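You operate a simulated robot arm through the tools that you are given. There is no shell and no other tool. Be economical: measure what you need, move in short steps, check, and stop when the job is done.

You are at the controls of a simulated two-armed robot. One attempt, no reset.

TASK
Pull the black roller off the axle stand and cap it again.
Fine: one hand steadies the stand while cap and roller come off; the roller goes in the grey tray.

Only the result counts: the job must be done as asked and must still hold three seconds after the hand-in. Knocking over, shifting, dropping, spilling or breaking anything else fails it. Lids that push on must go on centred and level and be pressed home; caps that screw on are set level and turned clockwise until they are tight.

THE ROBOT
Two 7-joint arms with two-finger parallel grippers on one trunk, on a base that drives. Base frame: it is fixed to the floor where the robot stands at the start and does not move with it; the origin is under the middle of the robot, x ahead of it, y to its left, z up; the surface under the hand at the start is at about z = 850. Units: mm, rad, N and s.
The left shoulder is at the start at [70, 163, 1145], the right one opposite. With the tool pointing down near the work surface each hand reaches from about 400 to 880 mm from the robot's upright axis, wherever it stands, measured 20 degrees to its own side. Places, roughly: grey tray [700, 500, 900]; middle of the steel bench [500, -100, 800]. Payload 3.43 kg a hand.
The tool frame of a hand sits at the grasp point between the pads (the TCP): z along the fingers, y along the line on which they close. The tips reach 34 mm beyond it. The gripper opens to 128 mm. The fingers are 24 mm wide and 12 mm thick; the gripper's body (48 by 130 mm) begins 96 mm behind the TCP.
Orientation is told as [roll, pitch, yaw] about the base's x, y, z axes, in that order, counted from this pose: with the fingers straight down and closing along the base's y, the tool's x points along the base's -x, its y along +y and its z along -z.

THE INTERFACE
- The arms move only by the tool step_arm. It takes "left_steps", "right_steps" or both (then of equal length, played together; a hand with none holds still); each is a list of rows, each a list of 7 numbers: the shift along the tool's x, y, z in mm, then the turn, a rotation vector about the tool's x, y, z in rad, then the opening in per cent of the stroke, from 0 (shut) to 100 (fully open). In form: [[dx, dy, dz, rx, ry, rz, jaw], ...]. A call has 1 to 20 rows; each row shifts and turns the commanded pose from where the row before left it, along the tool's axes as they then stand. Rows are played at 5 a second. More than 50 mm and 0.15 rad between two rows, or a gripper value outside its range, and nothing of the call is played. Where a pose cannot be reached the arm comes as near as it can. A force on the tool above 90 N (or 10 N above the force at the start of the call, whichever is more), or a blocked arm, ends the call early, and 0.2 s more pass. The fingers move at their own pace (about 153 mm/s each) and stop on an object; they squeeze with about 45 N. The grip force told is the motor's: it shows also when the fingers shut on nothing. Time passes only in rows, and 0.2 s behind the last, so rows that do not move let the fingers close. The reply holds the time, the measured pose of the TCP, the force on the tool along the base axes, the opening and the grip force, in the units named above and with some noise, with the torque about the TCP (base axes, N m) and any sound that the robot's microphone picked up, and new pictures: "pictures" is both (left out), scene, wrist or none (wrist: the cameras of the hands that moved).
- Cameras (640 x 400 px; columns grow to the right, rows downward): "scene" is now at [140, -9.8, 1380.6]; the picture's right is [-0.13, -0.99, 0.00], its down [-0.49, 0.07, -0.87] and it looks along [0.86, -0.12, -0.50] (base axes); focal length 214 px, centre (320, 200). "left" rides on the left gripper at [76, 11, -160] in its tool frame; the picture's right is [-0.15, 0.99, 0.00], its down [-0.88, -0.13, -0.46] and it looks along [-0.45, -0.07, 0.89] (tool axes); focal length 234 px, centre (320, 200). "right" rides on the right gripper at [76, -11, -160] in its tool frame; the picture's right is [0.15, 0.99, 0.00], its down [-0.88, 0.13, -0.46] and it looks along [-0.45, 0.07, 0.89] (tool axes); focal length 234 px, centre (320, 200).
- raise_lower(by): slides the trunk up (or, below 0, down) by that many mm; the arms and the scene camera ride with it, the base frame stays. It gives what a move gives, with no picture.
- roll_base(legs): drives the robot by 1 to 6 legs, each [ahead, left, turn to the left] in mm, mm and rad, along the robot's own axes; the way and the turn of a leg run together, so that a leg with both is an arc; at most 1500 mm and 3.142 rad a leg. The arms and the cameras ride along, it lands a little off, and it stops where it bumps. It gives what a move gives, and a new picture of the scene camera.
- turn_head(pan, tilt): turns the head with the scene camera to pan (to the left, within 1.501 rad either way) and tilt (down, from -0.506 to 1.204), counted from straight ahead of the robot. It gives what a move gives, and a new picture of the scene camera.
- measure_at(camera, pixels): for up to 12 pixels [column, row] of the newest picture of that camera ("zoom" is the newest enlarged one), the place [x, y, z] in the base frame of the surface seen there, good to about 2 mm. It takes no simulated time.
- zoom(camera, box): a new picture of the part [left, top, right, bottom] of that camera's present view, enlarged. It takes no simulated time.
- job_done(): hands the job in; it is judged then, once.

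Go step by step. Measure first, check grasps and placings, and put right what went wrong. The budget is 80 turns and 260 pictures, counting those below and the enlarged ones. Unless the task says otherwise, let go and move clear before handing in, and close with one line.

The tools are called after "Emit:" as name(argument=value, ...) on one line, values as JSON. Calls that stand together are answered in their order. step_arm: Moves the arms, as the interface text tells. Its arguments: {"type":"object","properties":{"left_steps":{"type":"array","items":{"type":"array","items":{"type":"number"}}},"right_steps":{"type":"array","items":{"type":"array","items":{"type":"number"}}},"pictures":{"type":"string","enum":["both","scene","wrist","none"]}},"required":[]} The other tools are called the same way: raise_lower (by) slides the trunk up or down; roll_base (legs) drives the base; turn_head (pan, tilt) turns the head that bears the scene camera; measure_at (camera, pixels) gives the place of the surface under pixels of a picture; zoom (camera, box) takes an enlarged picture of a part of a camera's view; job_done () hands the job in.

At the start:

```text
time: 0.0
left_ee_pos: [455.5, 365.1, 1209.6]
left_tcp_rot: [0.001, 0.0, 0.002]
left_ft_force: [0.4, -0.9, -0.2]
left_torque: [0.0, -0.02, -0.02]
left_finger_gap: 128.0
left_finger_force: 0.0
right_ee_pos: [505.1, -132.7, 1264.7]
right_tcp_rot: [0.0, -0.001, -0.002]
right_ft_force: [0.8, -0.3, 0.0]
right_torque: [-0.02, 0.04, -0.01]
right_finger_gap: 128.1
right_finger_force: 0.0
trunk travel left (down, up): [-625.0, 315.0]
robot x, y, heading: [-1.1, -2.6, -0.002]
head pan, tilt: [-0.134, 0.518]
```

scene: 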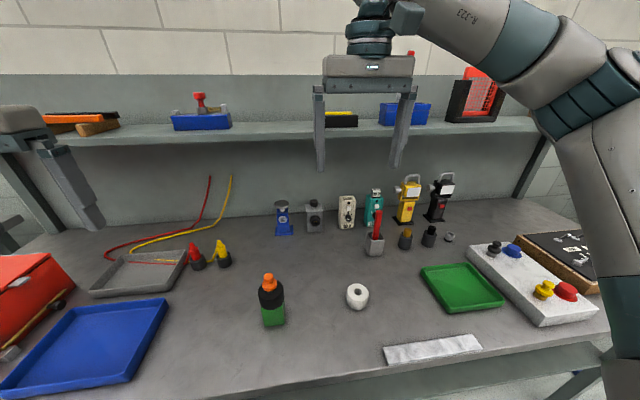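
right: 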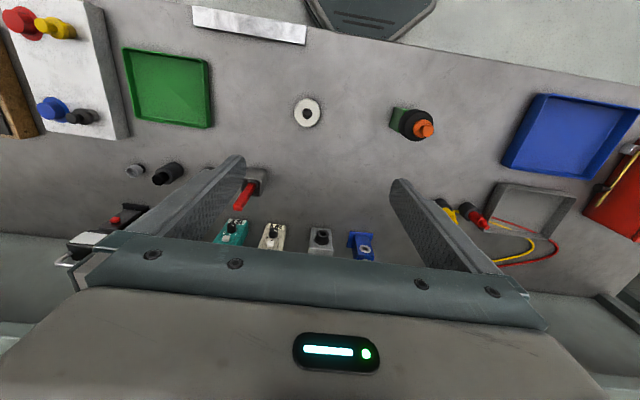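
left: 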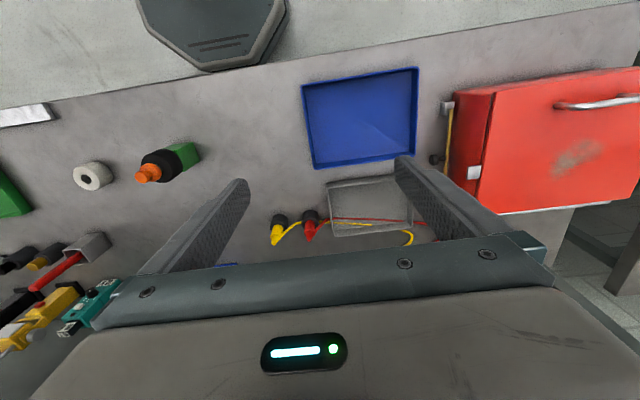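

The axle stand seems to be the green block with a black roller and orange cap at scene pixel (271,300), and the grey tray is at (140,272). I'll zoom in and measure.

Emit:
zoom(camera="scene", box=[230, 255, 310, 335])

Emit:
measure_at(camera="scene", pixels=[[268, 278], [270, 285], [270, 297], [273, 315], [262, 323], [283, 320], [140, 278], [110, 285], [170, 262], [100, 293], [300, 320], [187, 250]])

Emit:
zoom(camera="right", box=[370, 85, 450, 155])

```text
5.00 times, centred on (270, 295) of scene
```

zoom: 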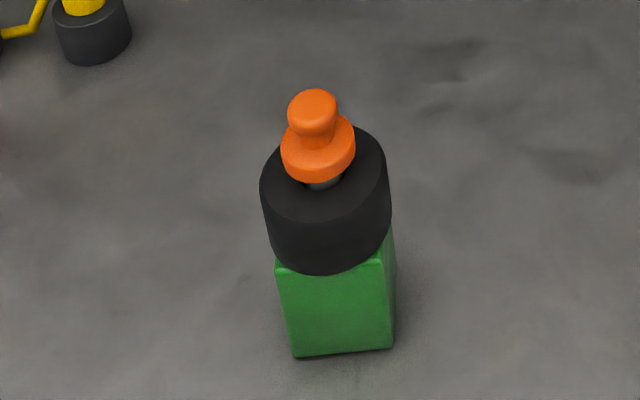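

```text
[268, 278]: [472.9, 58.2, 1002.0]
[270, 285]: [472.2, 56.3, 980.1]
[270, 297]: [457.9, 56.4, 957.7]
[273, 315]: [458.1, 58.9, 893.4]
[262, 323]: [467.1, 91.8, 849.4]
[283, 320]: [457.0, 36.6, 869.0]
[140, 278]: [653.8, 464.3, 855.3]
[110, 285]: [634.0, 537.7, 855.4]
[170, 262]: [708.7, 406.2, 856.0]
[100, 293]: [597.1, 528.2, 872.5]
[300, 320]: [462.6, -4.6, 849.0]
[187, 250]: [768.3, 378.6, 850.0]
```

```text
5.71 times, centred on (410, 120) of right
```

zoom: 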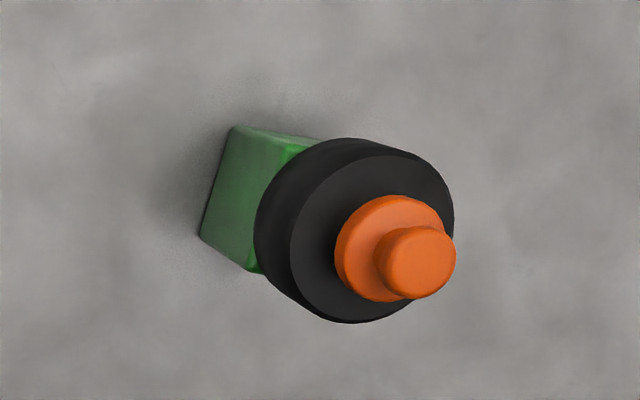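

The zoom shows a green block, a black roller, a short grey axle and an orange knobbed cap. I'll measure the edges in both views.

Emit:
measure_at(camera="zoom", pixels=[[395, 235], [360, 235], [440, 235], [418, 262], [340, 250], [300, 260], [440, 300], [400, 165], [350, 320], [245, 215], [262, 270], [235, 130]])

Emit:
zoom(camera="scene", box=[240, 265, 300, 330])

Emit:
measure_at(camera="zoom", pixels=[[312, 70], [318, 130], [285, 145], [365, 145], [330, 160], [330, 190], [250, 200], [400, 200], [330, 285], [280, 330], [405, 330], [340, 380]])

```text
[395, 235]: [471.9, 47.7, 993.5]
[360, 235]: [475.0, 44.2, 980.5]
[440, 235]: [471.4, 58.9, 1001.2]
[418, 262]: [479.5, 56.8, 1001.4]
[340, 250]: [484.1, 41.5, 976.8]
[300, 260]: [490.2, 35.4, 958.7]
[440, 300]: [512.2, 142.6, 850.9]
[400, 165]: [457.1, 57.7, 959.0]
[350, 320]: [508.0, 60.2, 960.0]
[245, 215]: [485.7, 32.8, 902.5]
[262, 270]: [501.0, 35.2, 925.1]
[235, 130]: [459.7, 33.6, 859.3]
```

```text
6.15 times, centred on (270, 298) of scene
```

zoom: 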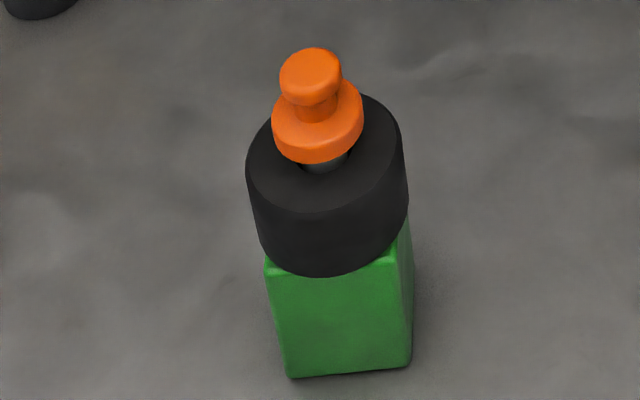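

```text
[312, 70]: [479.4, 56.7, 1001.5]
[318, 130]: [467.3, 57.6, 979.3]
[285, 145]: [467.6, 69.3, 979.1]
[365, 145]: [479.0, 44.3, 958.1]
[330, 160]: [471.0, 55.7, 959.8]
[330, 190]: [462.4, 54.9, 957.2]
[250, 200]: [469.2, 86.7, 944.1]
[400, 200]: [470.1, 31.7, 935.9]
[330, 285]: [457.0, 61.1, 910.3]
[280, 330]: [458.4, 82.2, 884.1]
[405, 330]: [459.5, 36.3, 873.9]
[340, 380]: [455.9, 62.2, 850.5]
```

The axis stands near (482,57). The block spans about z 850–918, the roller 918–959, the cap disk 963–979, and the knob top is at 1001. I plan to steady the block with the right hand from the -y side, so I'll measure what lies there and check the tray.

Emit:
measure_at(camera="scene", pixels=[[357, 287], [347, 292], [368, 292], [357, 308], [357, 297], [390, 352], [440, 310], [480, 310], [375, 255], [130, 262], [150, 290], [185, 262]])

Emit:
zoom(camera="left", box=[120, 60, 440, 260])

Emit:
measure_at(camera="left", pixels=[[345, 210], [400, 205], [345, 228], [390, 188], [330, 185], [305, 165], [310, 225], [360, 100]])

```text
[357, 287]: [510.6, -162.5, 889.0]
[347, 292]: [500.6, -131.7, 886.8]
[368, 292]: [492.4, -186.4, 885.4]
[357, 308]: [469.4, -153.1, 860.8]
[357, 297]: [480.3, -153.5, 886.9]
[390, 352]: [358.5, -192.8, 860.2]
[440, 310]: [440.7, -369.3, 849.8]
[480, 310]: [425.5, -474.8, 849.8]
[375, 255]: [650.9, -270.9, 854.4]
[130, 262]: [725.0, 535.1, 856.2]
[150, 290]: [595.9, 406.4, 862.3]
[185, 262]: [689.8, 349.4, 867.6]
```

```text
2.00 times, centred on (280, 160) of left
```

zoom: 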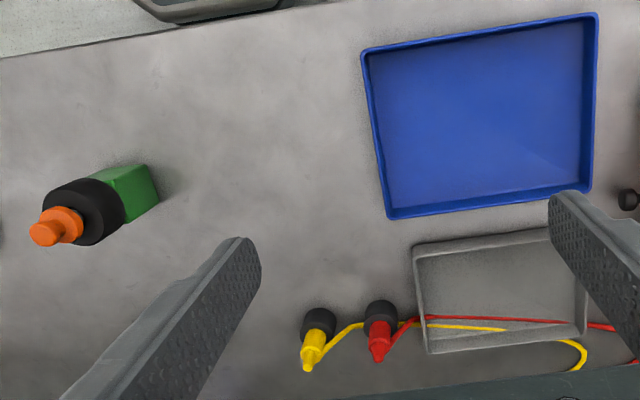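

```text
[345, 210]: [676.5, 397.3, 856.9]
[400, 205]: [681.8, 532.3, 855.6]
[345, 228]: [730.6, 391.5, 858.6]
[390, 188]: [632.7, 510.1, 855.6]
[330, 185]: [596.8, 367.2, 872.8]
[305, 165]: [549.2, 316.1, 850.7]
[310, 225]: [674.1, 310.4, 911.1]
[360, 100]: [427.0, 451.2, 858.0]
```

The tape roll at (490,-158) is 40 mm tall, so a hand tilted 30° below horizontal will clear it. Next I'll turn both hands: right to yaw -90° and tilted to point +y, left to yaw -90°.

Emit:
step_arm(right_steps=[[0, 0, 0, 0, 0, 0.1309, 100], [0, 0, 0, 0, 0, 0.1309, 100], [0, 0, 0, 0, 0, 0.1309, 100], [0, 0, 0, 0, 0, 0.1309, 100], [0, 0, 0, 0, 0, 0.1309, 100], [0, 0, 0, 0, 0, 0.1309, 100], [0, 0, 0, 0, 0, 0.1309, 100], [0, 0, 0, 0, 0, 0.1309, 100], [0, 0, 0, 0, 0, 0.1309, 100], [0, 0, 0, 0, 0, 0.1309, 100], [0, 0, 0, 0, 0, 0.1309, 100], [0, 0, 0, 0, 0, 0.1309, 100], [0, 0, 0, 0, 0.1496, 0, 100], [0, 0, 0, 0, 0.1496, 0, 100], [0, 0, 0, 0, 0.1496, 0, 100], [0, 0, 0, 0, 0.1496, 0, 100], [0, 0, 0, 0, 0.1496, 0, 100], [0, 0, 0, 0, 0.1496, 0, 100], [0, 0, 0, 0, 0.1496, 0, 100]], left_steps=[[0, 0, 0, 0, 0, 0.1309, 60], [0, 0, 0, 0, 0, 0.1309, 60], [0, 0, 0, 0, 0, 0.1309, 60], [0, 0, 0, 0, 0, 0.1309, 60], [0, 0, 0, 0, 0, 0.1309, 60], [0, 0, 0, 0, 0, 0.1309, 60], [0, 0, 0, 0, 0, 0.1309, 60], [0, 0, 0, 0, 0, 0.1309, 60], [0, 0, 0, 0, 0, 0.1309, 60], [0, 0, 0, 0, 0, 0.1309, 60], [0, 0, 0, 0, 0, 0.1309, 60], [0, 0, 0, 0, 0, 0.1309, 60], [0, 0, 0, 0, 0, 0, 60], [0, 0, 0, 0, 0, 0, 60], [0, 0, 0, 0, 0, 0, 60], [0, 0, 0, 0, 0, 0, 60], [0, 0, 0, 0, 0, 0, 60], [0, 0, 0, 0, 0, 0, 60], [0, 0, 0, 0, 0, 0, 60]])

```text
time: 4.0
left_ee_pos: [455.2, 364.1, 1208.4]
left_tcp_rot: [0.002, 0.0, -1.568]
left_ft_force: [0.0, 0.5, 0.4]
left_torque: [-0.01, 0.02, -0.01]
left_finger_gap: 76.7
left_finger_force: 0.0
right_ee_pos: [504.4, -133.5, 1264.4]
right_tcp_rot: [0.0, 1.052, -1.571]
right_ft_force: [-0.2, 0.5, -0.5]
right_torque: [0.02, -0.05, 0.03]
right_finger_gap: 127.9
right_finger_force: 0.1
trunk travel left (down, up): [-625.0, 315.0]
robot x, y, heading: [-2.5, -2.2, 0.005]
head pan, tilt: [-0.134, 0.518]
```

scene: 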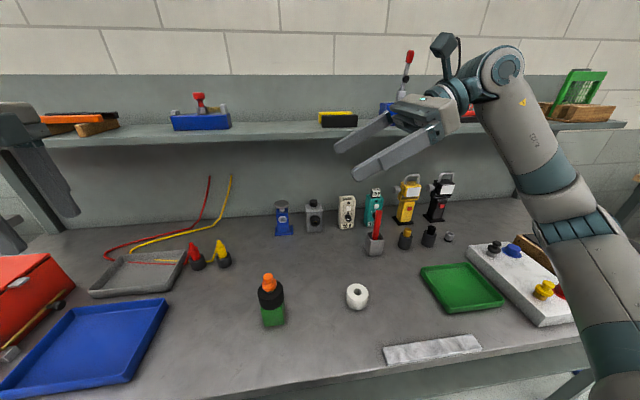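
right: 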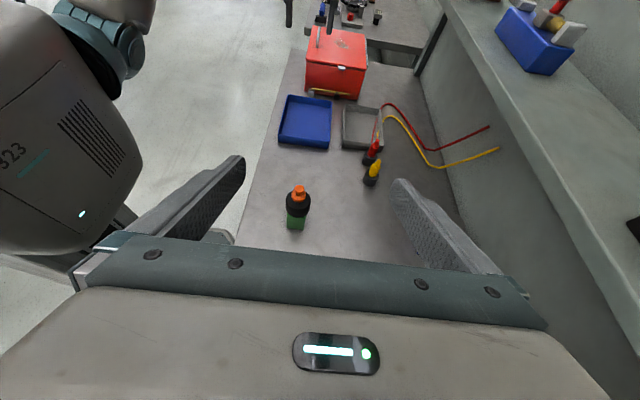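
left: 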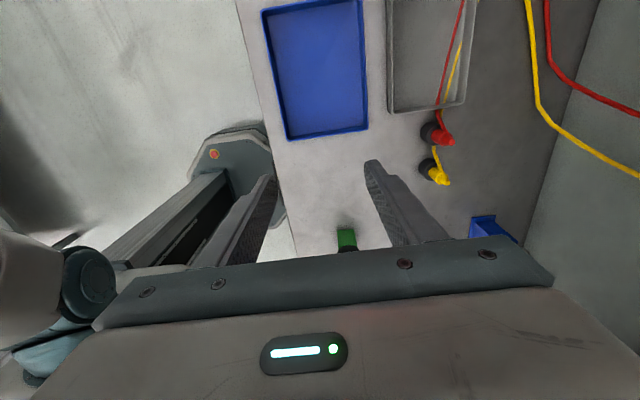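

The right hand now points +y and is clear. I'll bring it down to a pre-grasp about 100 mm short of the block.

Emit:
step_arm(right_steps=[[-29.2, -2.8, 29.9, 0, 0, 0, 100], [-29.2, -2.8, 29.9, 0, 0, 0, 100], [-29.2, -2.8, 29.9, 0, 0, 0, 100], [-29.2, -2.8, 29.9, 0, 0, 0, 100], [-29.2, -2.8, 29.9, 0, 0, 0, 100], [-29.2, -2.8, 29.9, 0, 0, 0, 100], [-29.2, -2.8, 29.9, 0, 0, 0, 100], [-29.2, -2.8, 29.9, 0, 0, 0, 100], [0, 0, 0, 0, 0, 0, 100]])

```text
time: 6.0
left_ee_pos: [452.5, 368.6, 1209.5]
left_tcp_rot: [0.002, -0.004, -1.569]
left_ft_force: [-0.4, 0.2, -0.7]
left_torque: [-0.02, -0.01, 0.03]
left_finger_gap: 77.0
left_finger_force: 0.0
right_ee_pos: [481.2, -40.4, 946.8]
right_tcp_rot: [0.013, 1.041, -1.561]
right_ft_force: [-0.1, 0.1, 0.0]
right_torque: [0.02, -0.01, -0.01]
right_finger_gap: 128.0
right_finger_force: 0.2
trunk travel left (down, up): [-625.0, 315.0]
robot x, y, heading: [-0.9, 2.1, -0.001]
head pan, tilt: [-0.134, 0.518]
```

scene: 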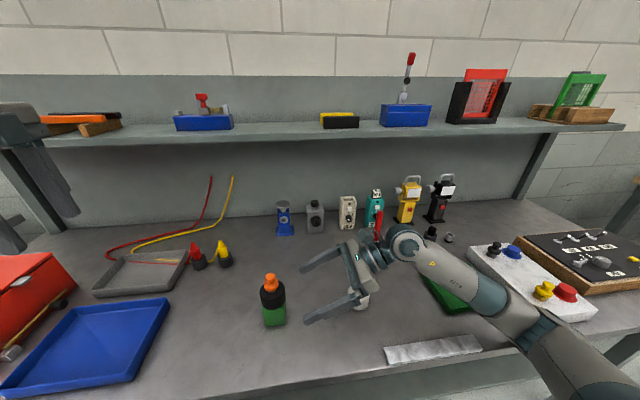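
right: 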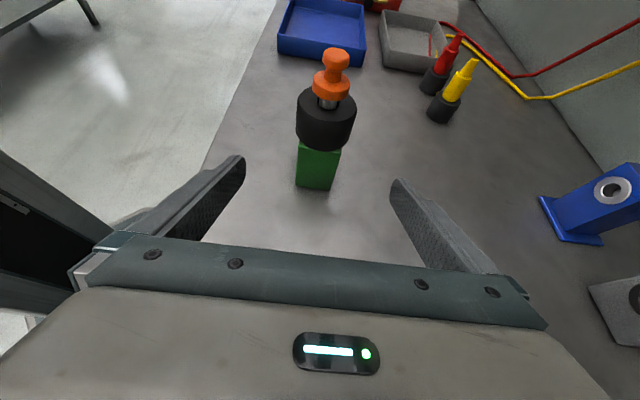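

The pre-grasp is reached and the block is centred between the fingers at (317,170). I'll measure it again from this close view.

Emit:
zoom(camera="right", box=[270, 40, 380, 200])

Emit:
measure_at(camera="right", pixels=[[302, 165], [318, 168], [332, 170], [318, 184], [300, 115], [325, 120], [352, 118], [322, 103], [330, 88], [337, 53], [318, 88], [345, 90]])

```text
2.50 times, centred on (325, 120) of right
```

zoom: 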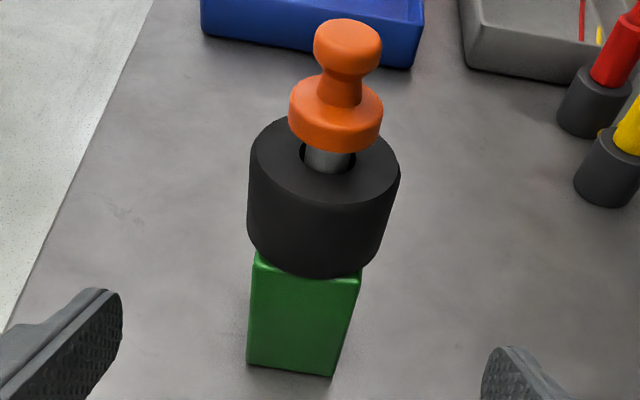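

```text
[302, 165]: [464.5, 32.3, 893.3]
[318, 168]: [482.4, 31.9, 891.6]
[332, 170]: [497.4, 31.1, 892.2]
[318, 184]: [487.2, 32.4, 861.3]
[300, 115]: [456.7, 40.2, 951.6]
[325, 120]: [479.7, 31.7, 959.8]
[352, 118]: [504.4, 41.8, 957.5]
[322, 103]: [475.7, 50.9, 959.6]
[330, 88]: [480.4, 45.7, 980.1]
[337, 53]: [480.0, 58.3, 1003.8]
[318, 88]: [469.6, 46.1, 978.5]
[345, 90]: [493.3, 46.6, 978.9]
```

The block's near face is at y≈32 and its x centre is ≈482. I'll slide in along the fingers with the jaw open.

Emit:
step_arm(right_steps=[[-1.7, 0.2, 27.8, 0, 0, 0, 100], [-1.7, 0.2, 27.8, 0, 0, 0, 100], [-1.7, 0.2, 27.8, 0, 0, 0, 80], [-1.7, 0.2, 27.8, 0, 0, 0, 60], [0, 0, 0, 0, 0, 0, 60], [0, 0, 0, 0, 0, 0, 60]])

Emit:
zoom(camera="right", box=[220, 80, 440, 260])

```text
time: 7.6
left_ee_pos: [451.4, 334.0, 1208.9]
left_tcp_rot: [0.016, -0.016, -1.63]
left_ft_force: [1.0, -0.3, -0.9]
left_torque: [0.0, 0.07, -0.01]
left_finger_gap: 76.8
left_finger_force: 0.0
right_ee_pos: [472.3, 6.0, 900.3]
right_tcp_rot: [0.092, 1.027, -1.564]
right_ft_force: [0.5, 0.3, 0.1]
right_torque: [0.03, 0.01, 0.04]
right_finger_gap: 76.9
right_finger_force: 0.0
trunk travel left (down, up): [-625.0, 315.0]
robot x, y, heading: [-11.3, -22.1, -0.06]
head pan, tilt: [-0.134, 0.518]
stopped in row 6 (right hand): the arm was blocked; the commanded pose is now the measured one
```

scene: 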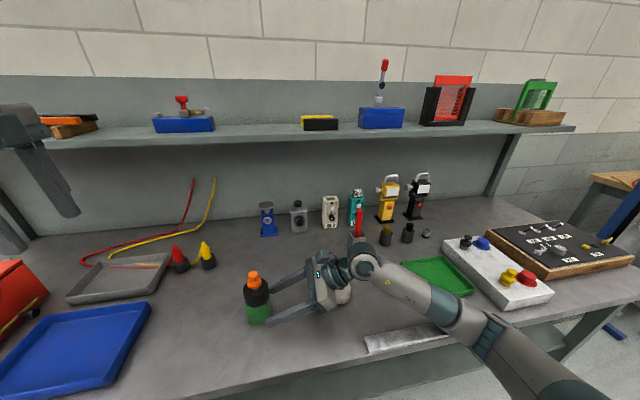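
right: 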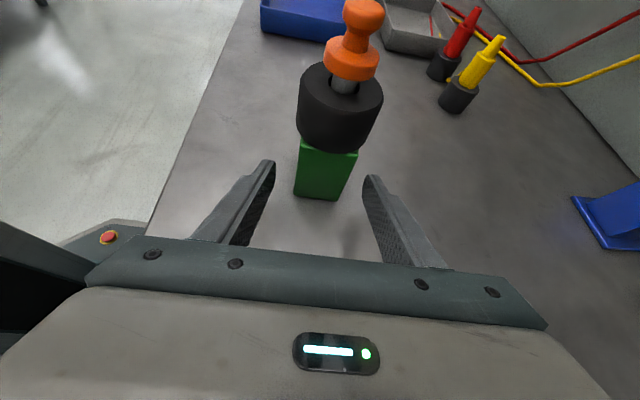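

```text
2.22 times, centred on (330, 170) of right
```

zoom: 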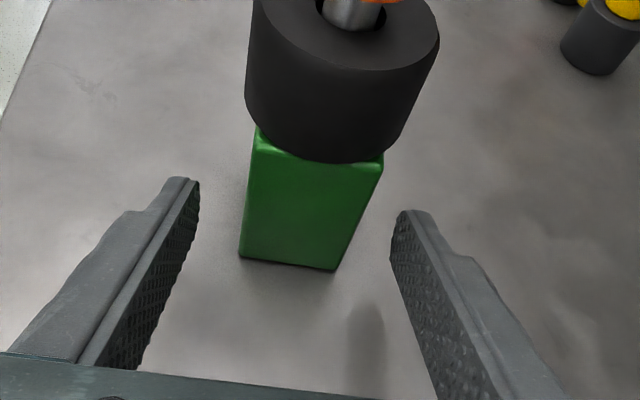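

The right arm was blocked with no tool force, and the base was pushed to heading -0.06, so the forearm or elbow probably touched something. I'll check the heights along the forearm and whether the tape roll has moved.

Emit:
zoom(camera="scene", box=[230, 230, 640, 400])

Emit:
measure_at(camera="scene", pixels=[[346, 293], [341, 299], [318, 260], [315, 295], [362, 262], [390, 285], [430, 305], [470, 330], [520, 360], [560, 395], [400, 340], [258, 310]])

```text
1.56 times, centred on (435, 315) of scene
```

zoom: 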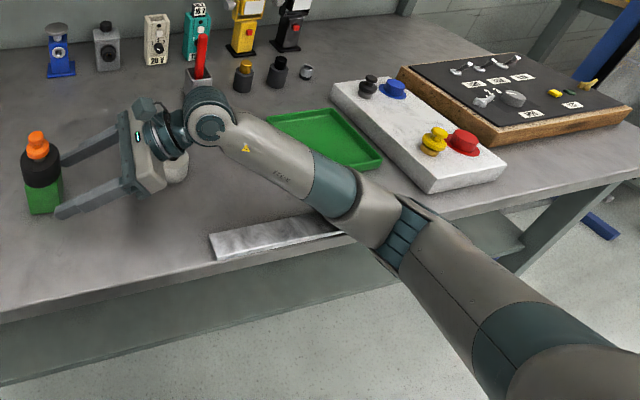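

```text
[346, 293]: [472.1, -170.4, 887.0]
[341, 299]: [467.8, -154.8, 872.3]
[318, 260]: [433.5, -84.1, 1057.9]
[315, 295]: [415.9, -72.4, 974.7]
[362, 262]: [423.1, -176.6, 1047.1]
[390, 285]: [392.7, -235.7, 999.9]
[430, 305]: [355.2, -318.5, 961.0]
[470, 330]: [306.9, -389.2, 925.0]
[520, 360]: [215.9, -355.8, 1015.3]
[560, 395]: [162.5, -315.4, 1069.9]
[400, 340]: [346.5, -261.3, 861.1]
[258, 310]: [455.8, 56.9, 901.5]
```

The elbow at about (307,-389,925) is low enough to touch the bench edge by the white strip. I'll back the hand off and raise the trunk so the elbow sits higher.

Emit:
step_arm(right_steps=[[0, 0, -25, 0, 0, 0, 60], [10, 0, -25, 0, 0, 0, 60], [15, 0, -25, 0, 0, 0, 60], [15, 0, -25, 0, 0, 0, 60], [0, 0, 0, 0, 0, 0, 60]], pictures="scene")

Emit:
raise_lower(by=200)

```text
time: 8.8
left_ee_pos: [465.8, 319.2, 1209.8]
left_tcp_rot: [0.0, -0.001, -1.623]
left_ft_force: [-0.3, 0.0, 0.4]
left_torque: [0.0, 0.0, -0.01]
left_finger_gap: 76.7
left_finger_force: 0.1
right_ee_pos: [477.3, -68.5, 974.0]
right_tcp_rot: [0.046, 1.041, -1.595]
right_ft_force: [-0.9, -0.1, 0.6]
right_torque: [-0.04, -0.02, -0.05]
right_finger_gap: 76.9
right_finger_force: 0.1
trunk travel left (down, up): [-625.0, 315.0]
robot x, y, heading: [-1.5, -20.6, -0.05]
head pan, tilt: [-0.134, 0.518]
```

scene: 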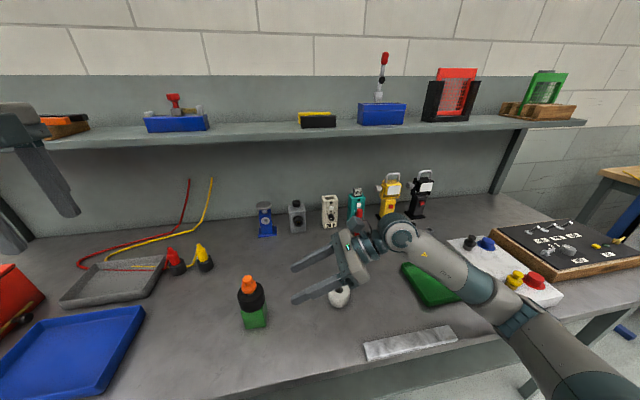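

```text
time: 11.0
left_ee_pos: [468.4, 318.6, 1408.1]
left_tcp_rot: [0.0, -0.001, -1.625]
left_ft_force: [0.6, 0.5, -1.0]
left_torque: [0.02, 0.02, -0.02]
left_finger_gap: 76.7
left_finger_force: 0.1
right_ee_pos: [479.5, -67.2, 1173.2]
right_tcp_rot: [0.039, 1.041, -1.604]
right_ft_force: [-0.4, -0.4, 0.0]
right_torque: [-0.03, -0.02, -0.01]
right_finger_gap: 77.2
right_finger_force: 0.0
trunk travel left (down, up): [-825.0, 115.0]
robot x, y, heading: [-4.6, -24.5, -0.053]
head pan, tilt: [-0.134, 0.518]
```

The hand is clear. I'll restore the base pose.

Emit:
roll_base(legs=[[3, 23, 0.053]])

```text
time: 11.8
left_ee_pos: [453.0, 357.3, 1411.3]
left_tcp_rot: [0.0, 0.007, -1.574]
left_ft_force: [-0.8, -0.9, 0.7]
left_torque: [0.11, 0.01, -0.03]
left_finger_gap: 76.9
left_finger_force: 0.0
right_ee_pos: [484.4, -25.7, 1171.6]
right_tcp_rot: [0.039, 1.045, -1.55]
right_ft_force: [-0.3, -0.6, -0.3]
right_torque: [0.08, 0.01, 0.0]
right_finger_gap: 76.8
right_finger_force: 0.1
trunk travel left (down, up): [-825.0, 115.0]
robot x, y, heading: [-1.7, 3.9, -0.003]
head pan, tilt: [-0.134, 0.518]
```

scene: 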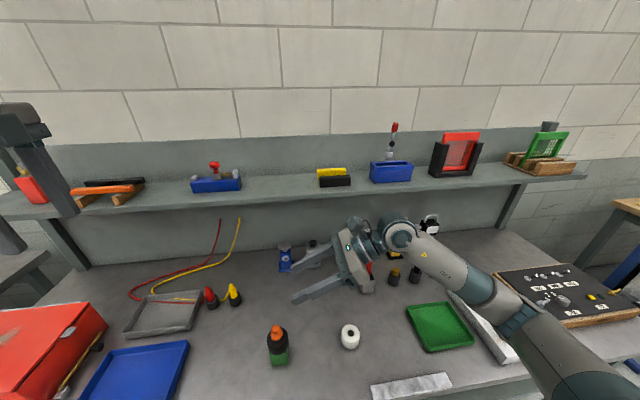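

The base is restored. I'll lower the right hand to pre-grasp and check the elbow height.

Emit:
step_arm(right_steps=[[-34.5, -0.4, 16.3, 0.021, 0, 0.0105, 60], [-34.5, -0.4, 16.3, 0, 0, 0, 60], [-34.5, -0.4, 16.3, 0, 0, 0, 60], [-34.5, -0.4, 16.3, 0, 0, 0, 60], [-34.5, -0.4, 16.3, 0, 0, 0, 60], [-34.5, -0.4, 16.3, 0, 0, 0, 60], [0, 0, 0, 0, 0, 0, 60]])

Emit:
zoom(camera="scene", box=[230, 230, 640, 400])

```text
time: 13.4
left_ee_pos: [452.6, 366.2, 1407.8]
left_tcp_rot: [0.0, 0.0, -1.574]
left_ft_force: [-1.0, -0.4, -0.1]
left_torque: [0.01, 0.0, 0.02]
left_finger_gap: 76.8
left_finger_force: 0.0
right_ee_pos: [481.9, -41.3, 943.2]
right_tcp_rot: [0.001, 1.04, -1.571]
right_ft_force: [0.1, 0.3, 0.1]
right_torque: [-0.03, 0.01, 0.03]
right_finger_gap: 76.7
right_finger_force: 0.1
trunk travel left (down, up): [-825.0, 115.0]
robot x, y, heading: [-1.1, 0.1, -0.005]
head pan, tilt: [-0.134, 0.518]
```

scene: 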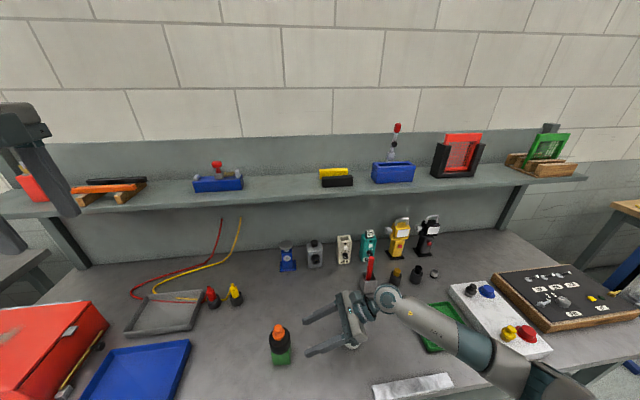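
right: 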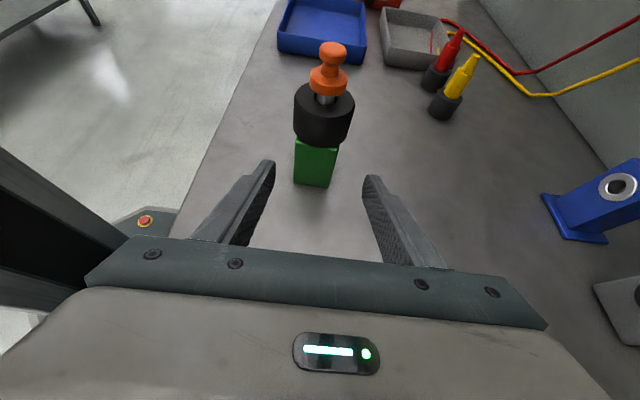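

```text
1.56 times, centred on (435, 315) of scene
```

zoom: 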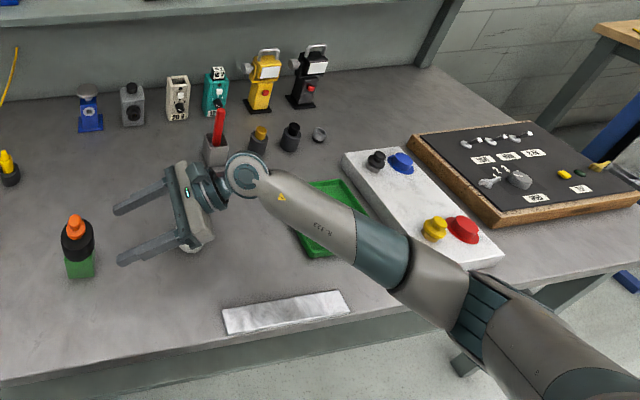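

Emit:
measure_at(camera="zoom", pixels=[[245, 175], [300, 200], [360, 240], [400, 260], [440, 280], [480, 320], [530, 350], [600, 390], [400, 295], [455, 325], [80, 260], [290, 310]])

```text
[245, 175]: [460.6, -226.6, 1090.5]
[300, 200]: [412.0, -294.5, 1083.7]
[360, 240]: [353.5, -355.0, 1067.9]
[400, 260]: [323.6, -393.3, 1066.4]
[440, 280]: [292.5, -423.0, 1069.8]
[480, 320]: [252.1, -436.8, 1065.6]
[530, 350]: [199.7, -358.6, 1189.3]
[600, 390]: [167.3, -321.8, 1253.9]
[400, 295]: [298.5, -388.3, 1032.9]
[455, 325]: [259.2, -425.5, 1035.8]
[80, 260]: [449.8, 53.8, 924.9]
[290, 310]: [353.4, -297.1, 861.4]
```

The elbow is now about 140 mm higher, near z 1066. Sliding in again.

Emit:
step_arm(right_steps=[[-0.8, 0, 27.5, 0, 0, 0, 60], [-0.8, 0, 27.5, 0, 0, 0, 60], [-0.8, 0, 27.5, 0, 0, 0, 60], [-0.8, 0, 27.5, 0, 0, 0, 60], [0, 0, 0, 0, 0, 0, 60], [0, 0, 0, 0, 0, 0, 60]])

Emit:
zoom(camera="right", box=[220, 60, 440, 240])

Emit:
zoom(camera="scene", box=[230, 290, 390, 390])

```text
time: 14.8
left_ee_pos: [454.3, 365.2, 1408.1]
left_tcp_rot: [0.0, 0.002, -1.572]
left_ft_force: [0.1, -0.6, -0.8]
left_torque: [0.02, -0.02, 0.0]
left_finger_gap: 76.7
left_finger_force: 0.1
right_ee_pos: [482.5, 53.1, 885.4]
right_tcp_rot: [0.0, 1.041, -1.571]
right_ft_force: [-0.2, 0.5, 0.2]
right_torque: [-0.02, 0.01, -0.03]
right_finger_gap: 76.6
right_finger_force: 0.1
trunk travel left (down, up): [-825.0, 115.0]
robot x, y, heading: [-2.5, 2.6, -0.003]
head pan, tilt: [-0.134, 0.518]
```

scene: 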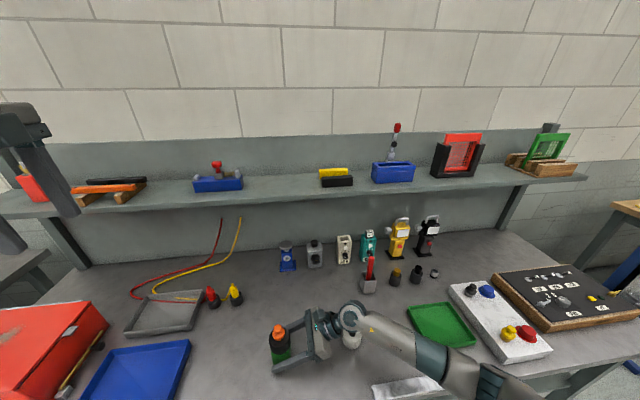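
right: 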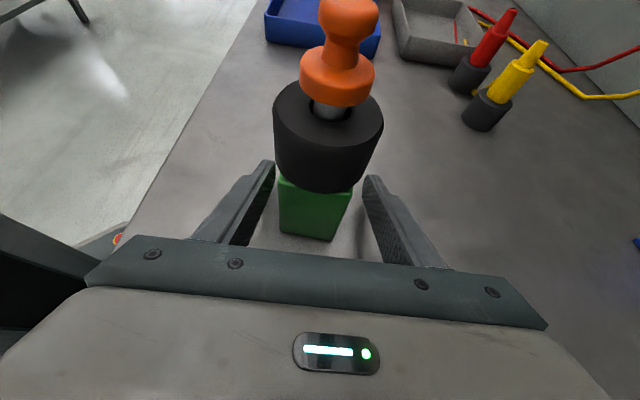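

```text
2.22 times, centred on (330, 150) of right
```

zoom: 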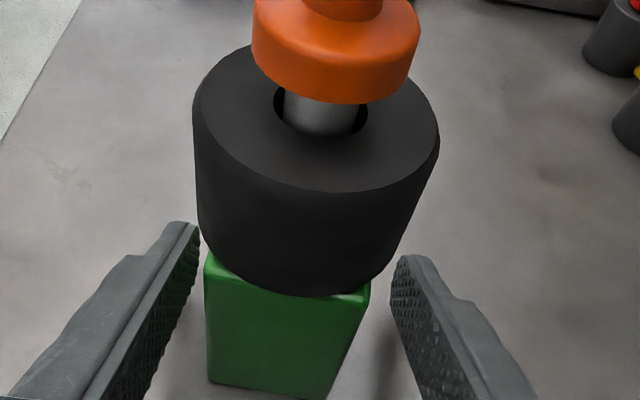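

```text
4.00 times, centred on (310, 340) of scene
```

zoom: 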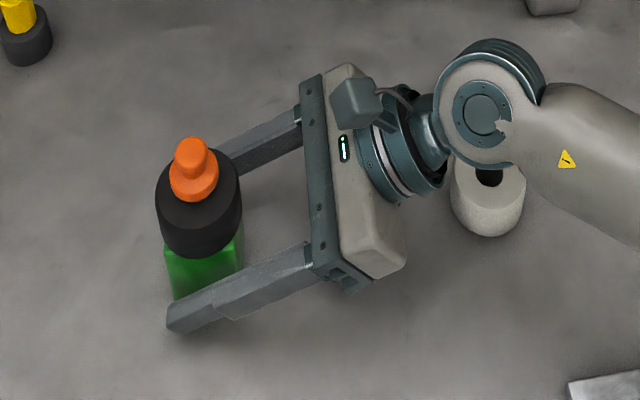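

The fingers now straddle the block in the scene zoom. I'll check centring before closing.

Emit:
measure_at(camera="right", pixels=[[283, 205], [312, 205], [340, 205], [310, 186], [300, 155], [276, 140], [380, 140], [338, 95], [347, 10], [347, 70], [305, 75], [372, 80]])

Emit:
measure_at(camera="scene", pixels=[[280, 328], [280, 345], [285, 358]])

```text
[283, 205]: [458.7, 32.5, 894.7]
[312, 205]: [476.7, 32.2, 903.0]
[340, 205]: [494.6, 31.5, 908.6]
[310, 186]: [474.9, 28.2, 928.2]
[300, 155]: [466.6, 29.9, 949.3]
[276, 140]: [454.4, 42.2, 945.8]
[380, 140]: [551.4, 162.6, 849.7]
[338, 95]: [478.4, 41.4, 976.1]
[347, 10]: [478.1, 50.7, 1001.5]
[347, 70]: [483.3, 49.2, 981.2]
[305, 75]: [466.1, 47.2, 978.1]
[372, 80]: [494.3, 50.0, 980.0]
```

```text
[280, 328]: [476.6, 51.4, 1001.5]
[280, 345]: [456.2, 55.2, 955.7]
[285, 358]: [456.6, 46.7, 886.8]
```

It is centred within about 1 mm. Closing the right hand on the block.

Emit:
step_arm(right_steps=[[0, -1, 0, 0, 0, 0, 50], [0, 0, 0, 0, 0, 0, 42], [0, 0, 0, 0, 0, 0, 38], [0, 0, 0, 0, 0, 0, 30], [0, 0, 0, 0, 0, 0, 20]], pictures="wrist")

Emit:
measure_at(camera="right", pixels=[[283, 205], [312, 205], [340, 205], [310, 186], [276, 140], [338, 95], [347, 10], [347, 70], [305, 75], [372, 80]])

```text
time: 16.0
left_ee_pos: [453.3, 365.7, 1409.0]
left_tcp_rot: [-0.001, 0.0, -1.573]
left_ft_force: [0.5, -0.4, 0.9]
left_torque: [-0.03, -0.02, 0.0]
left_finger_gap: 76.9
left_finger_force: 0.0
right_ee_pos: [481.9, 52.6, 885.5]
right_tcp_rot: [0.0, 1.039, -1.572]
right_ft_force: [-1.2, 0.5, 0.2]
right_torque: [-0.03, -0.04, 0.01]
right_finger_gap: 45.7
right_finger_force: 44.5
trunk travel left (down, up): [-825.0, 115.0]
robot x, y, heading: [-4.2, 3.3, -0.005]
head pan, tilt: [-0.134, 0.518]
```

right: 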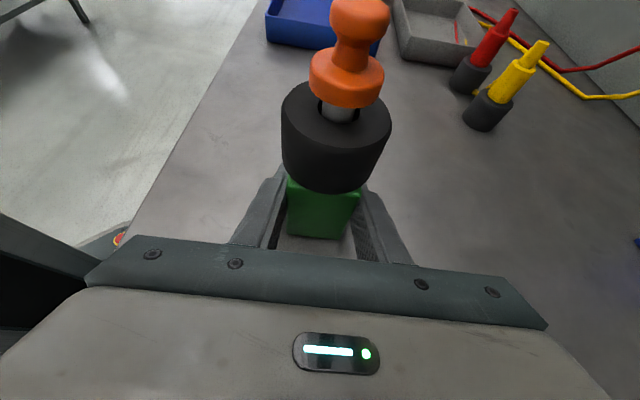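

```text
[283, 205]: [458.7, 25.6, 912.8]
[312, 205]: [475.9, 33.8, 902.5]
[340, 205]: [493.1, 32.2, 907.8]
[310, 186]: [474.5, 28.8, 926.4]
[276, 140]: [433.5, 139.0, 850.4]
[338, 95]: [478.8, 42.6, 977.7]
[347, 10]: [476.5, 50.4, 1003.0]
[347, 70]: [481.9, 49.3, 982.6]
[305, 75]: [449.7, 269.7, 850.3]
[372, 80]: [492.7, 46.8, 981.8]
```

The block is held at 45.7 mm with a 44 N grip. Now I'll bring the left hand over the cap at about z 1150 to look down.

Emit:
step_arm(left_steps=[[-34.3, 3.2, 28.8, 0, 0, 0, 60], [-34.3, 3.2, 28.8, 0, 0, 0, 60], [-34.3, 3.2, 28.8, 0, 0, 0, 60], [-34.3, 3.2, 28.8, 0, 0, 0, 60], [-34.3, 3.2, 28.8, 0, 0, 0, 60], [-34.3, 3.2, 28.8, 0, 0, 0, 60], [-34.3, 3.2, 28.8, 0, 0, 0, 60], [-34.3, 3.2, 28.8, 0, 0, 0, 60], [-34.3, 3.2, 28.8, 0, 0, 0, 60], [0, 0, 0, 0, 0, 0, 50]])

```text
time: 18.2
left_ee_pos: [470.2, 125.0, 1168.6]
left_tcp_rot: [0.0, -0.001, -1.573]
left_ft_force: [-0.2, -0.5, -0.6]
left_torque: [0.0, 0.01, -0.01]
left_finger_gap: 64.0
left_finger_force: 0.0
left hand out of reach, approached as far as the arm can: row 8, 9
right_ee_pos: [481.6, 52.9, 886.2]
right_tcp_rot: [-0.002, 1.039, -1.569]
right_ft_force: [-0.9, 1.8, -0.5]
right_torque: [-0.09, -0.06, 0.01]
right_finger_gap: 45.7
right_finger_force: 45.3
trunk travel left (down, up): [-825.0, 115.0]
robot x, y, heading: [0.2, 0.5, -0.001]
head pan, tilt: [-0.134, 0.518]
```

scene: 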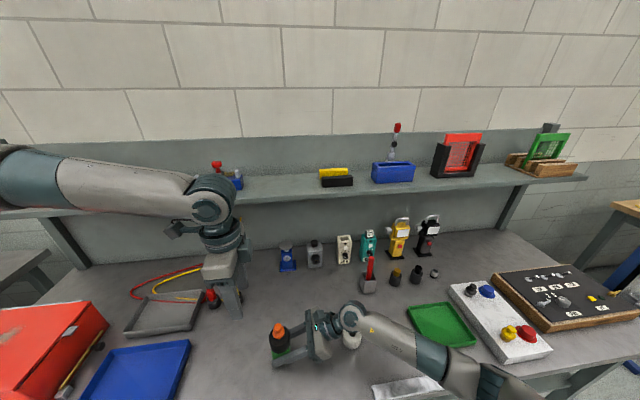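
left: 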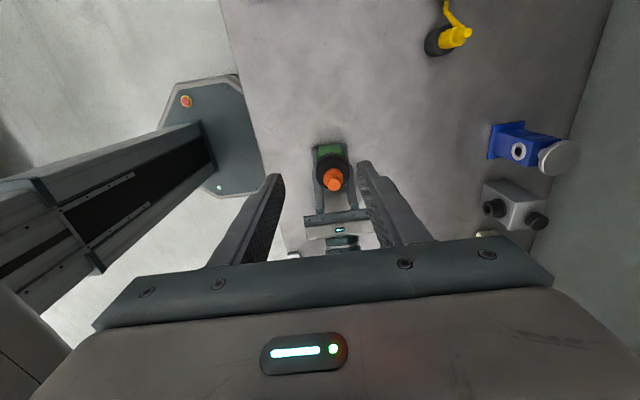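

The left hand stopped at (470,125,1168), out of reach on the last rows, likely because it was too folded up high. I'll go lower and see if it can then come across.

Emit:
step_arm(left_steps=[[0, 0, 30, 0, 0, 0, 50], [0, 0, 30, 0, 0, 0, 50], [0, 0, 30, 0, 0, 0, 50], [0, 0, 0, 0, 0, 0, 50]], pictures="none")

```text
time: 19.2
left_ee_pos: [465.9, 153.7, 1090.7]
left_tcp_rot: [0.0, -0.002, -1.573]
left_ft_force: [-0.3, 0.8, 0.0]
left_torque: [0.0, -0.01, -0.04]
left_finger_gap: 64.2
left_finger_force: 0.0
left hand out of reach, approached as far as the arm can: row 1, 2, 3
right_ee_pos: [481.2, 52.9, 885.8]
right_tcp_rot: [0.0, 1.041, -1.57]
right_ft_force: [-0.5, 0.7, 0.7]
right_torque: [0.05, -0.04, 0.01]
right_finger_gap: 45.5
right_finger_force: 44.9
trunk travel left (down, up): [-825.0, 115.0]
robot x, y, heading: [-1.3, 2.9, 0.003]
head pan, tilt: [-0.134, 0.518]
```

Going lower made it worse, so this is a wrist limit tied to the yaw. I'll turn the left hand back toward yaw -45°.

Emit:
step_arm(left_steps=[[0, 0, 0, 0, 0, -0.13, 50], [0, 0, 0, 0, 0, -0.13, 50], [0, 0, 0, 0, 0, -0.13, 50], [0, 0, 0, 0, 0, -0.13, 50], [0, 0, 0, 0, 0, -0.13, 50], [0, 0, 0, 0, 0, -0.13, 50], [0, 0, 0, 0, 0, 0, 50]])

```text
time: 20.8
left_ee_pos: [465.9, 153.7, 1090.4]
left_tcp_rot: [-0.001, -0.001, -0.79]
left_ft_force: [-0.1, -0.1, -0.6]
left_torque: [0.03, -0.02, 0.0]
left_finger_gap: 64.1
left_finger_force: 0.0
right_ee_pos: [481.5, 52.0, 885.7]
right_tcp_rot: [-0.001, 1.041, -1.569]
right_ft_force: [-0.5, 0.3, -0.6]
right_torque: [-0.07, -0.03, 0.05]
right_finger_gap: 45.7
right_finger_force: 44.9
trunk travel left (down, up): [-825.0, 115.0]
robot x, y, heading: [-2.7, -0.4, 0.001]
head pan, tilt: [-0.134, 0.518]
```

scene: 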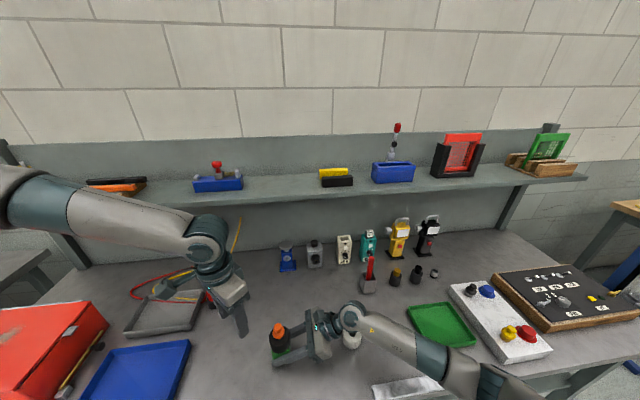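
left: 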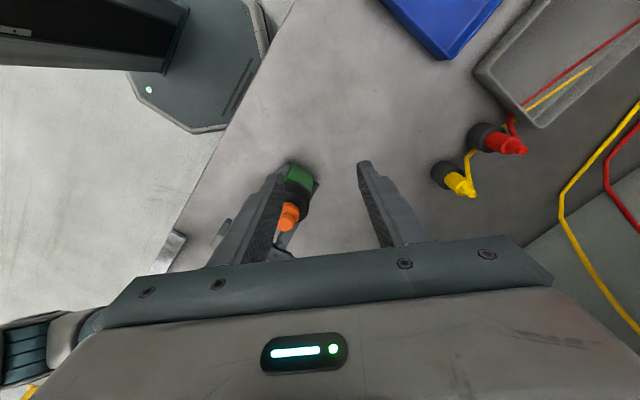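

The yaw of -45° was reached and the command sits at the measured place. Now I'll move across above the cap.

Emit:
step_arm(left_steps=[[-26.6, -18.9, 0, 0, 0, 0, 50], [-26.6, -18.9, 0, 0, 0, 0, 50], [-26.6, -18.9, 0, 0, 0, 0, 50], [0, 0, 0, 0, 0, 0, 50]])

```text
time: 21.8
left_ee_pos: [467.7, 141.8, 1118.9]
left_tcp_rot: [0.0, 0.0, -0.792]
left_ft_force: [0.3, -0.2, 0.1]
left_torque: [0.02, 0.0, 0.03]
left_finger_gap: 64.0
left_finger_force: 0.2
left hand out of reach, approached as far as the arm can: row 1, 2, 3
right_ee_pos: [481.1, 53.3, 885.2]
right_tcp_rot: [0.0, 1.039, -1.572]
right_ft_force: [-0.1, -0.8, -0.3]
right_torque: [-0.02, -0.07, 0.04]
right_finger_gap: 46.0
right_finger_force: 45.0
trunk travel left (down, up): [-825.0, 115.0]
robot x, y, heading: [-5.6, 0.2, -0.003]
head pan, tilt: [-0.134, 0.518]
```

scene: 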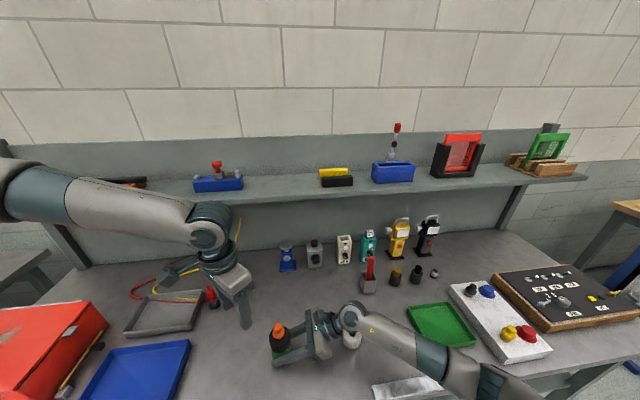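
left: 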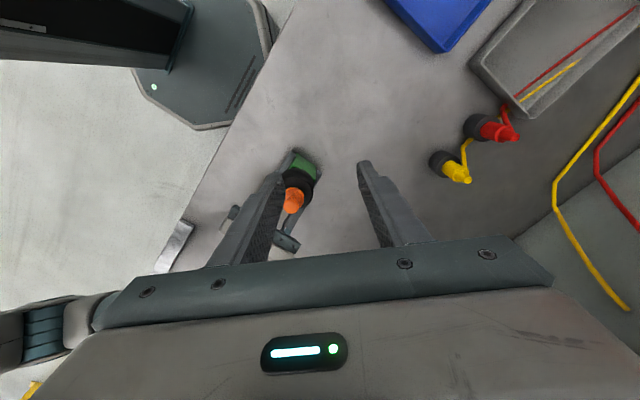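

The left stops lie at a nearly constant ~490 mm from the robot axis, while the stand is at 485 mm. So it is a near-reach limit at this trunk height. I'll release the block, back the right hand off, and drive the base back 75 mm.

Emit:
step_arm(right_steps=[[0, 0, 0, 0, 0, 0, 50], [0, 0, 0, 0, 0, 0, 60], [0, 0, 0, 0, 0, 0, 60], [0.8, 0, -27.5, 0, 0, 0, 60], [0.8, 0, -27.5, 0, 0, 0, 60], [0.8, 0, -27.5, 0, 0, 0, 60], [0.8, 0, -27.5, 0, 0, 0, 60], [0, 0, 0, 0, 0, 0, 60]], pictures="none")

Emit:
roll_base(legs=[[-75, 0, 0]])

```text
time: 23.6
left_ee_pos: [468.8, 142.8, 1118.1]
left_tcp_rot: [0.002, -0.001, -0.792]
left_ft_force: [-0.3, 0.1, 0.2]
left_torque: [-0.03, -0.04, -0.04]
left_finger_gap: 63.7
left_finger_force: 0.1
right_ee_pos: [482.1, -40.6, 945.1]
right_tcp_rot: [-0.001, 1.041, -1.57]
right_ft_force: [0.2, -0.8, -0.6]
right_torque: [-0.02, 0.01, 0.04]
right_finger_gap: 76.6
right_finger_force: 0.0
trunk travel left (down, up): [-825.0, 115.0]
robot x, y, heading: [-1.9, 6.0, -0.003]
head pan, tilt: [-0.134, 0.518]
```

```text
time: 24.6
left_ee_pos: [395.8, 142.4, 1117.9]
left_tcp_rot: [-0.003, 0.001, -0.792]
left_ft_force: [0.8, 0.7, 0.0]
left_torque: [0.01, -0.03, 0.01]
left_finger_gap: 64.1
left_finger_force: 0.2
right_ee_pos: [410.3, -40.4, 943.1]
right_tcp_rot: [-0.003, 1.041, -1.574]
right_ft_force: [-0.4, 1.0, 0.6]
right_torque: [0.02, 0.0, 0.0]
right_finger_gap: 77.1
right_finger_force: 0.0
trunk travel left (down, up): [-825.0, 115.0]
robot x, y, heading: [-75.4, 5.4, -0.002]
head pan, tilt: [-0.134, 0.518]
```

scene: 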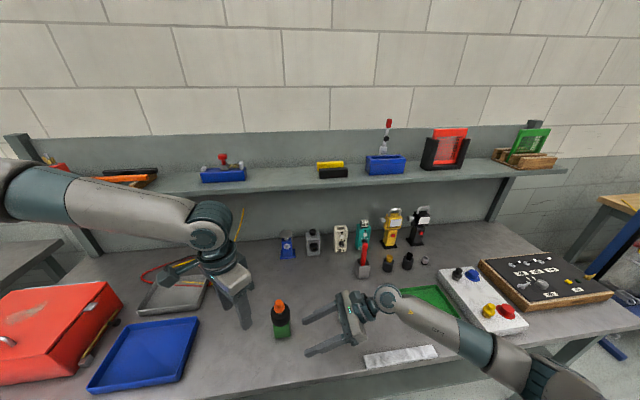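

Driven back to x -75. I'll test the left hand's reach over the cap and line the right hand up again at the same time.

Emit:
step_arm(left_steps=[[-30.2, 0.4, 7, 0, 0, 0, 50], [-30.2, 0.4, 7, 0, 0, 0, 50], [-30.2, 0.4, 7, 0, 0, 0, 50], [-30.2, 0.4, 7, 0, 0, 0, 50], [0, 0, 0, 0, 0, 0, 50]], right_steps=[[0, 36, 0, 0, 0, 0, 60], [0, 36, 0, 0, 0, 0, 60], [0, 0, 0, 0, 0, 0, 60], [0, 0, 0, 0, 0, 0, 60], [0, 0, 0, 0, 0, 0, 60]])

```text
time: 25.8
left_ee_pos: [452.7, 153.9, 1127.3]
left_tcp_rot: [-0.002, -0.003, -0.792]
left_ft_force: [0.8, 0.4, 0.0]
left_torque: [0.05, 0.0, -0.03]
left_finger_gap: 64.1
left_finger_force: 0.1
left hand out of reach, approached as far as the arm can: row 1, 2, 3, 4
right_ee_pos: [481.6, -39.8, 944.5]
right_tcp_rot: [-0.001, 1.039, -1.571]
right_ft_force: [-0.3, 0.3, 0.7]
right_torque: [-0.04, 0.0, -0.02]
right_finger_gap: 77.0
right_finger_force: 0.0
trunk travel left (down, up): [-825.0, 115.0]
robot x, y, heading: [-75.5, 1.9, -0.002]
head pan, tilt: [-0.134, 0.518]
```

scene: 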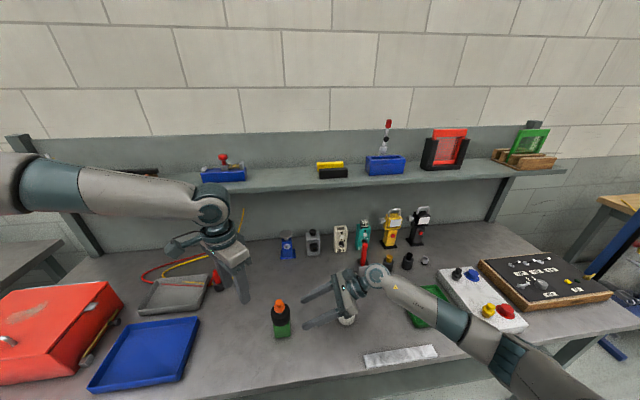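
right: 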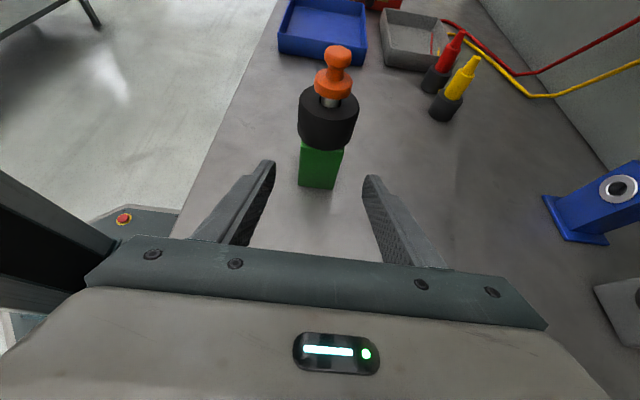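
left: 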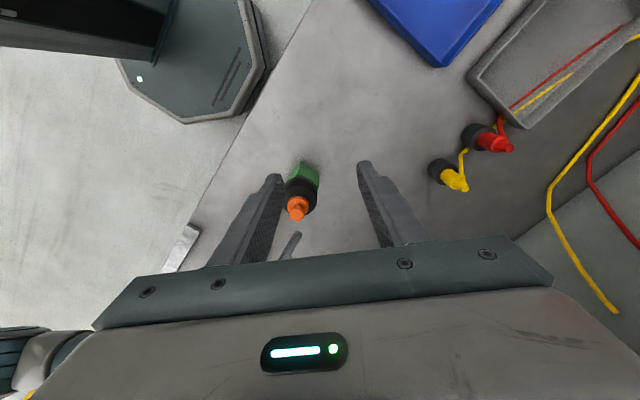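

The left limit is really sideways, near y≈150 relative to the robot. Turning the robot 0.26 rad to the right will put the stand well on the left arm's side. I'll lift the right hand a bit first, then turn.

Emit:
step_arm(right_steps=[[20, 0, -20, 0, 0, 0, 60], [25, 0, -20, 0, 0, 0, 60], [0, 0, 0, 0, 0, 0, 60]], pictures="none")

Emit:
roll_base(legs=[[0, 0, -0.26]])

```text
time: 26.6
left_ee_pos: [452.9, 153.3, 1128.0]
left_tcp_rot: [-0.002, -0.001, -0.792]
left_ft_force: [0.1, 0.2, 0.1]
left_torque: [0.01, 0.05, 0.03]
left_finger_gap: 64.0
left_finger_force: 0.1
right_ee_pos: [480.7, -52.0, 1003.5]
right_tcp_rot: [0.0, 1.039, -1.57]
right_ft_force: [-0.2, 0.3, 0.4]
right_torque: [-0.02, 0.0, 0.04]
right_finger_gap: 76.6
right_finger_force: 0.2
trunk travel left (down, up): [-825.0, 115.0]
robot x, y, heading: [-74.7, 3.6, 0.002]
head pan, tilt: [-0.134, 0.518]
```

```text
time: 27.9
left_ee_pos: [473.6, 11.2, 1128.6]
left_tcp_rot: [-0.001, -0.003, -1.054]
left_ft_force: [0.5, 0.7, 0.0]
left_torque: [-0.01, 0.03, -0.03]
left_finger_gap: 64.0
left_finger_force: 0.1
right_ee_pos: [447.4, -194.1, 1003.9]
right_tcp_rot: [0.001, 1.041, -1.831]
right_ft_force: [0.2, 0.2, 0.6]
right_torque: [0.01, -0.02, 0.02]
right_finger_gap: 76.9
right_finger_force: 0.1
trunk travel left (down, up): [-825.0, 115.0]
robot x, y, heading: [-72.5, 2.2, -0.263]
head pan, tilt: [-0.134, 0.518]
```

scene: 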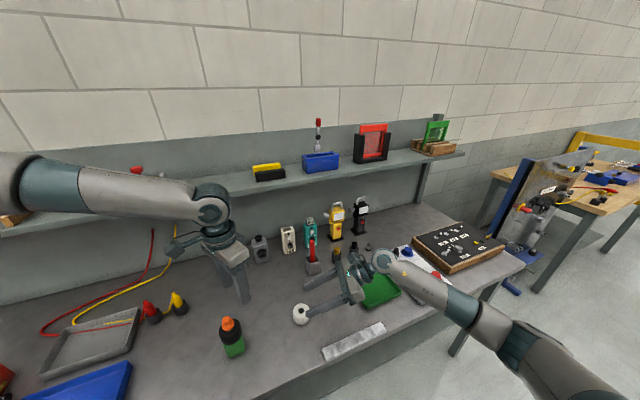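

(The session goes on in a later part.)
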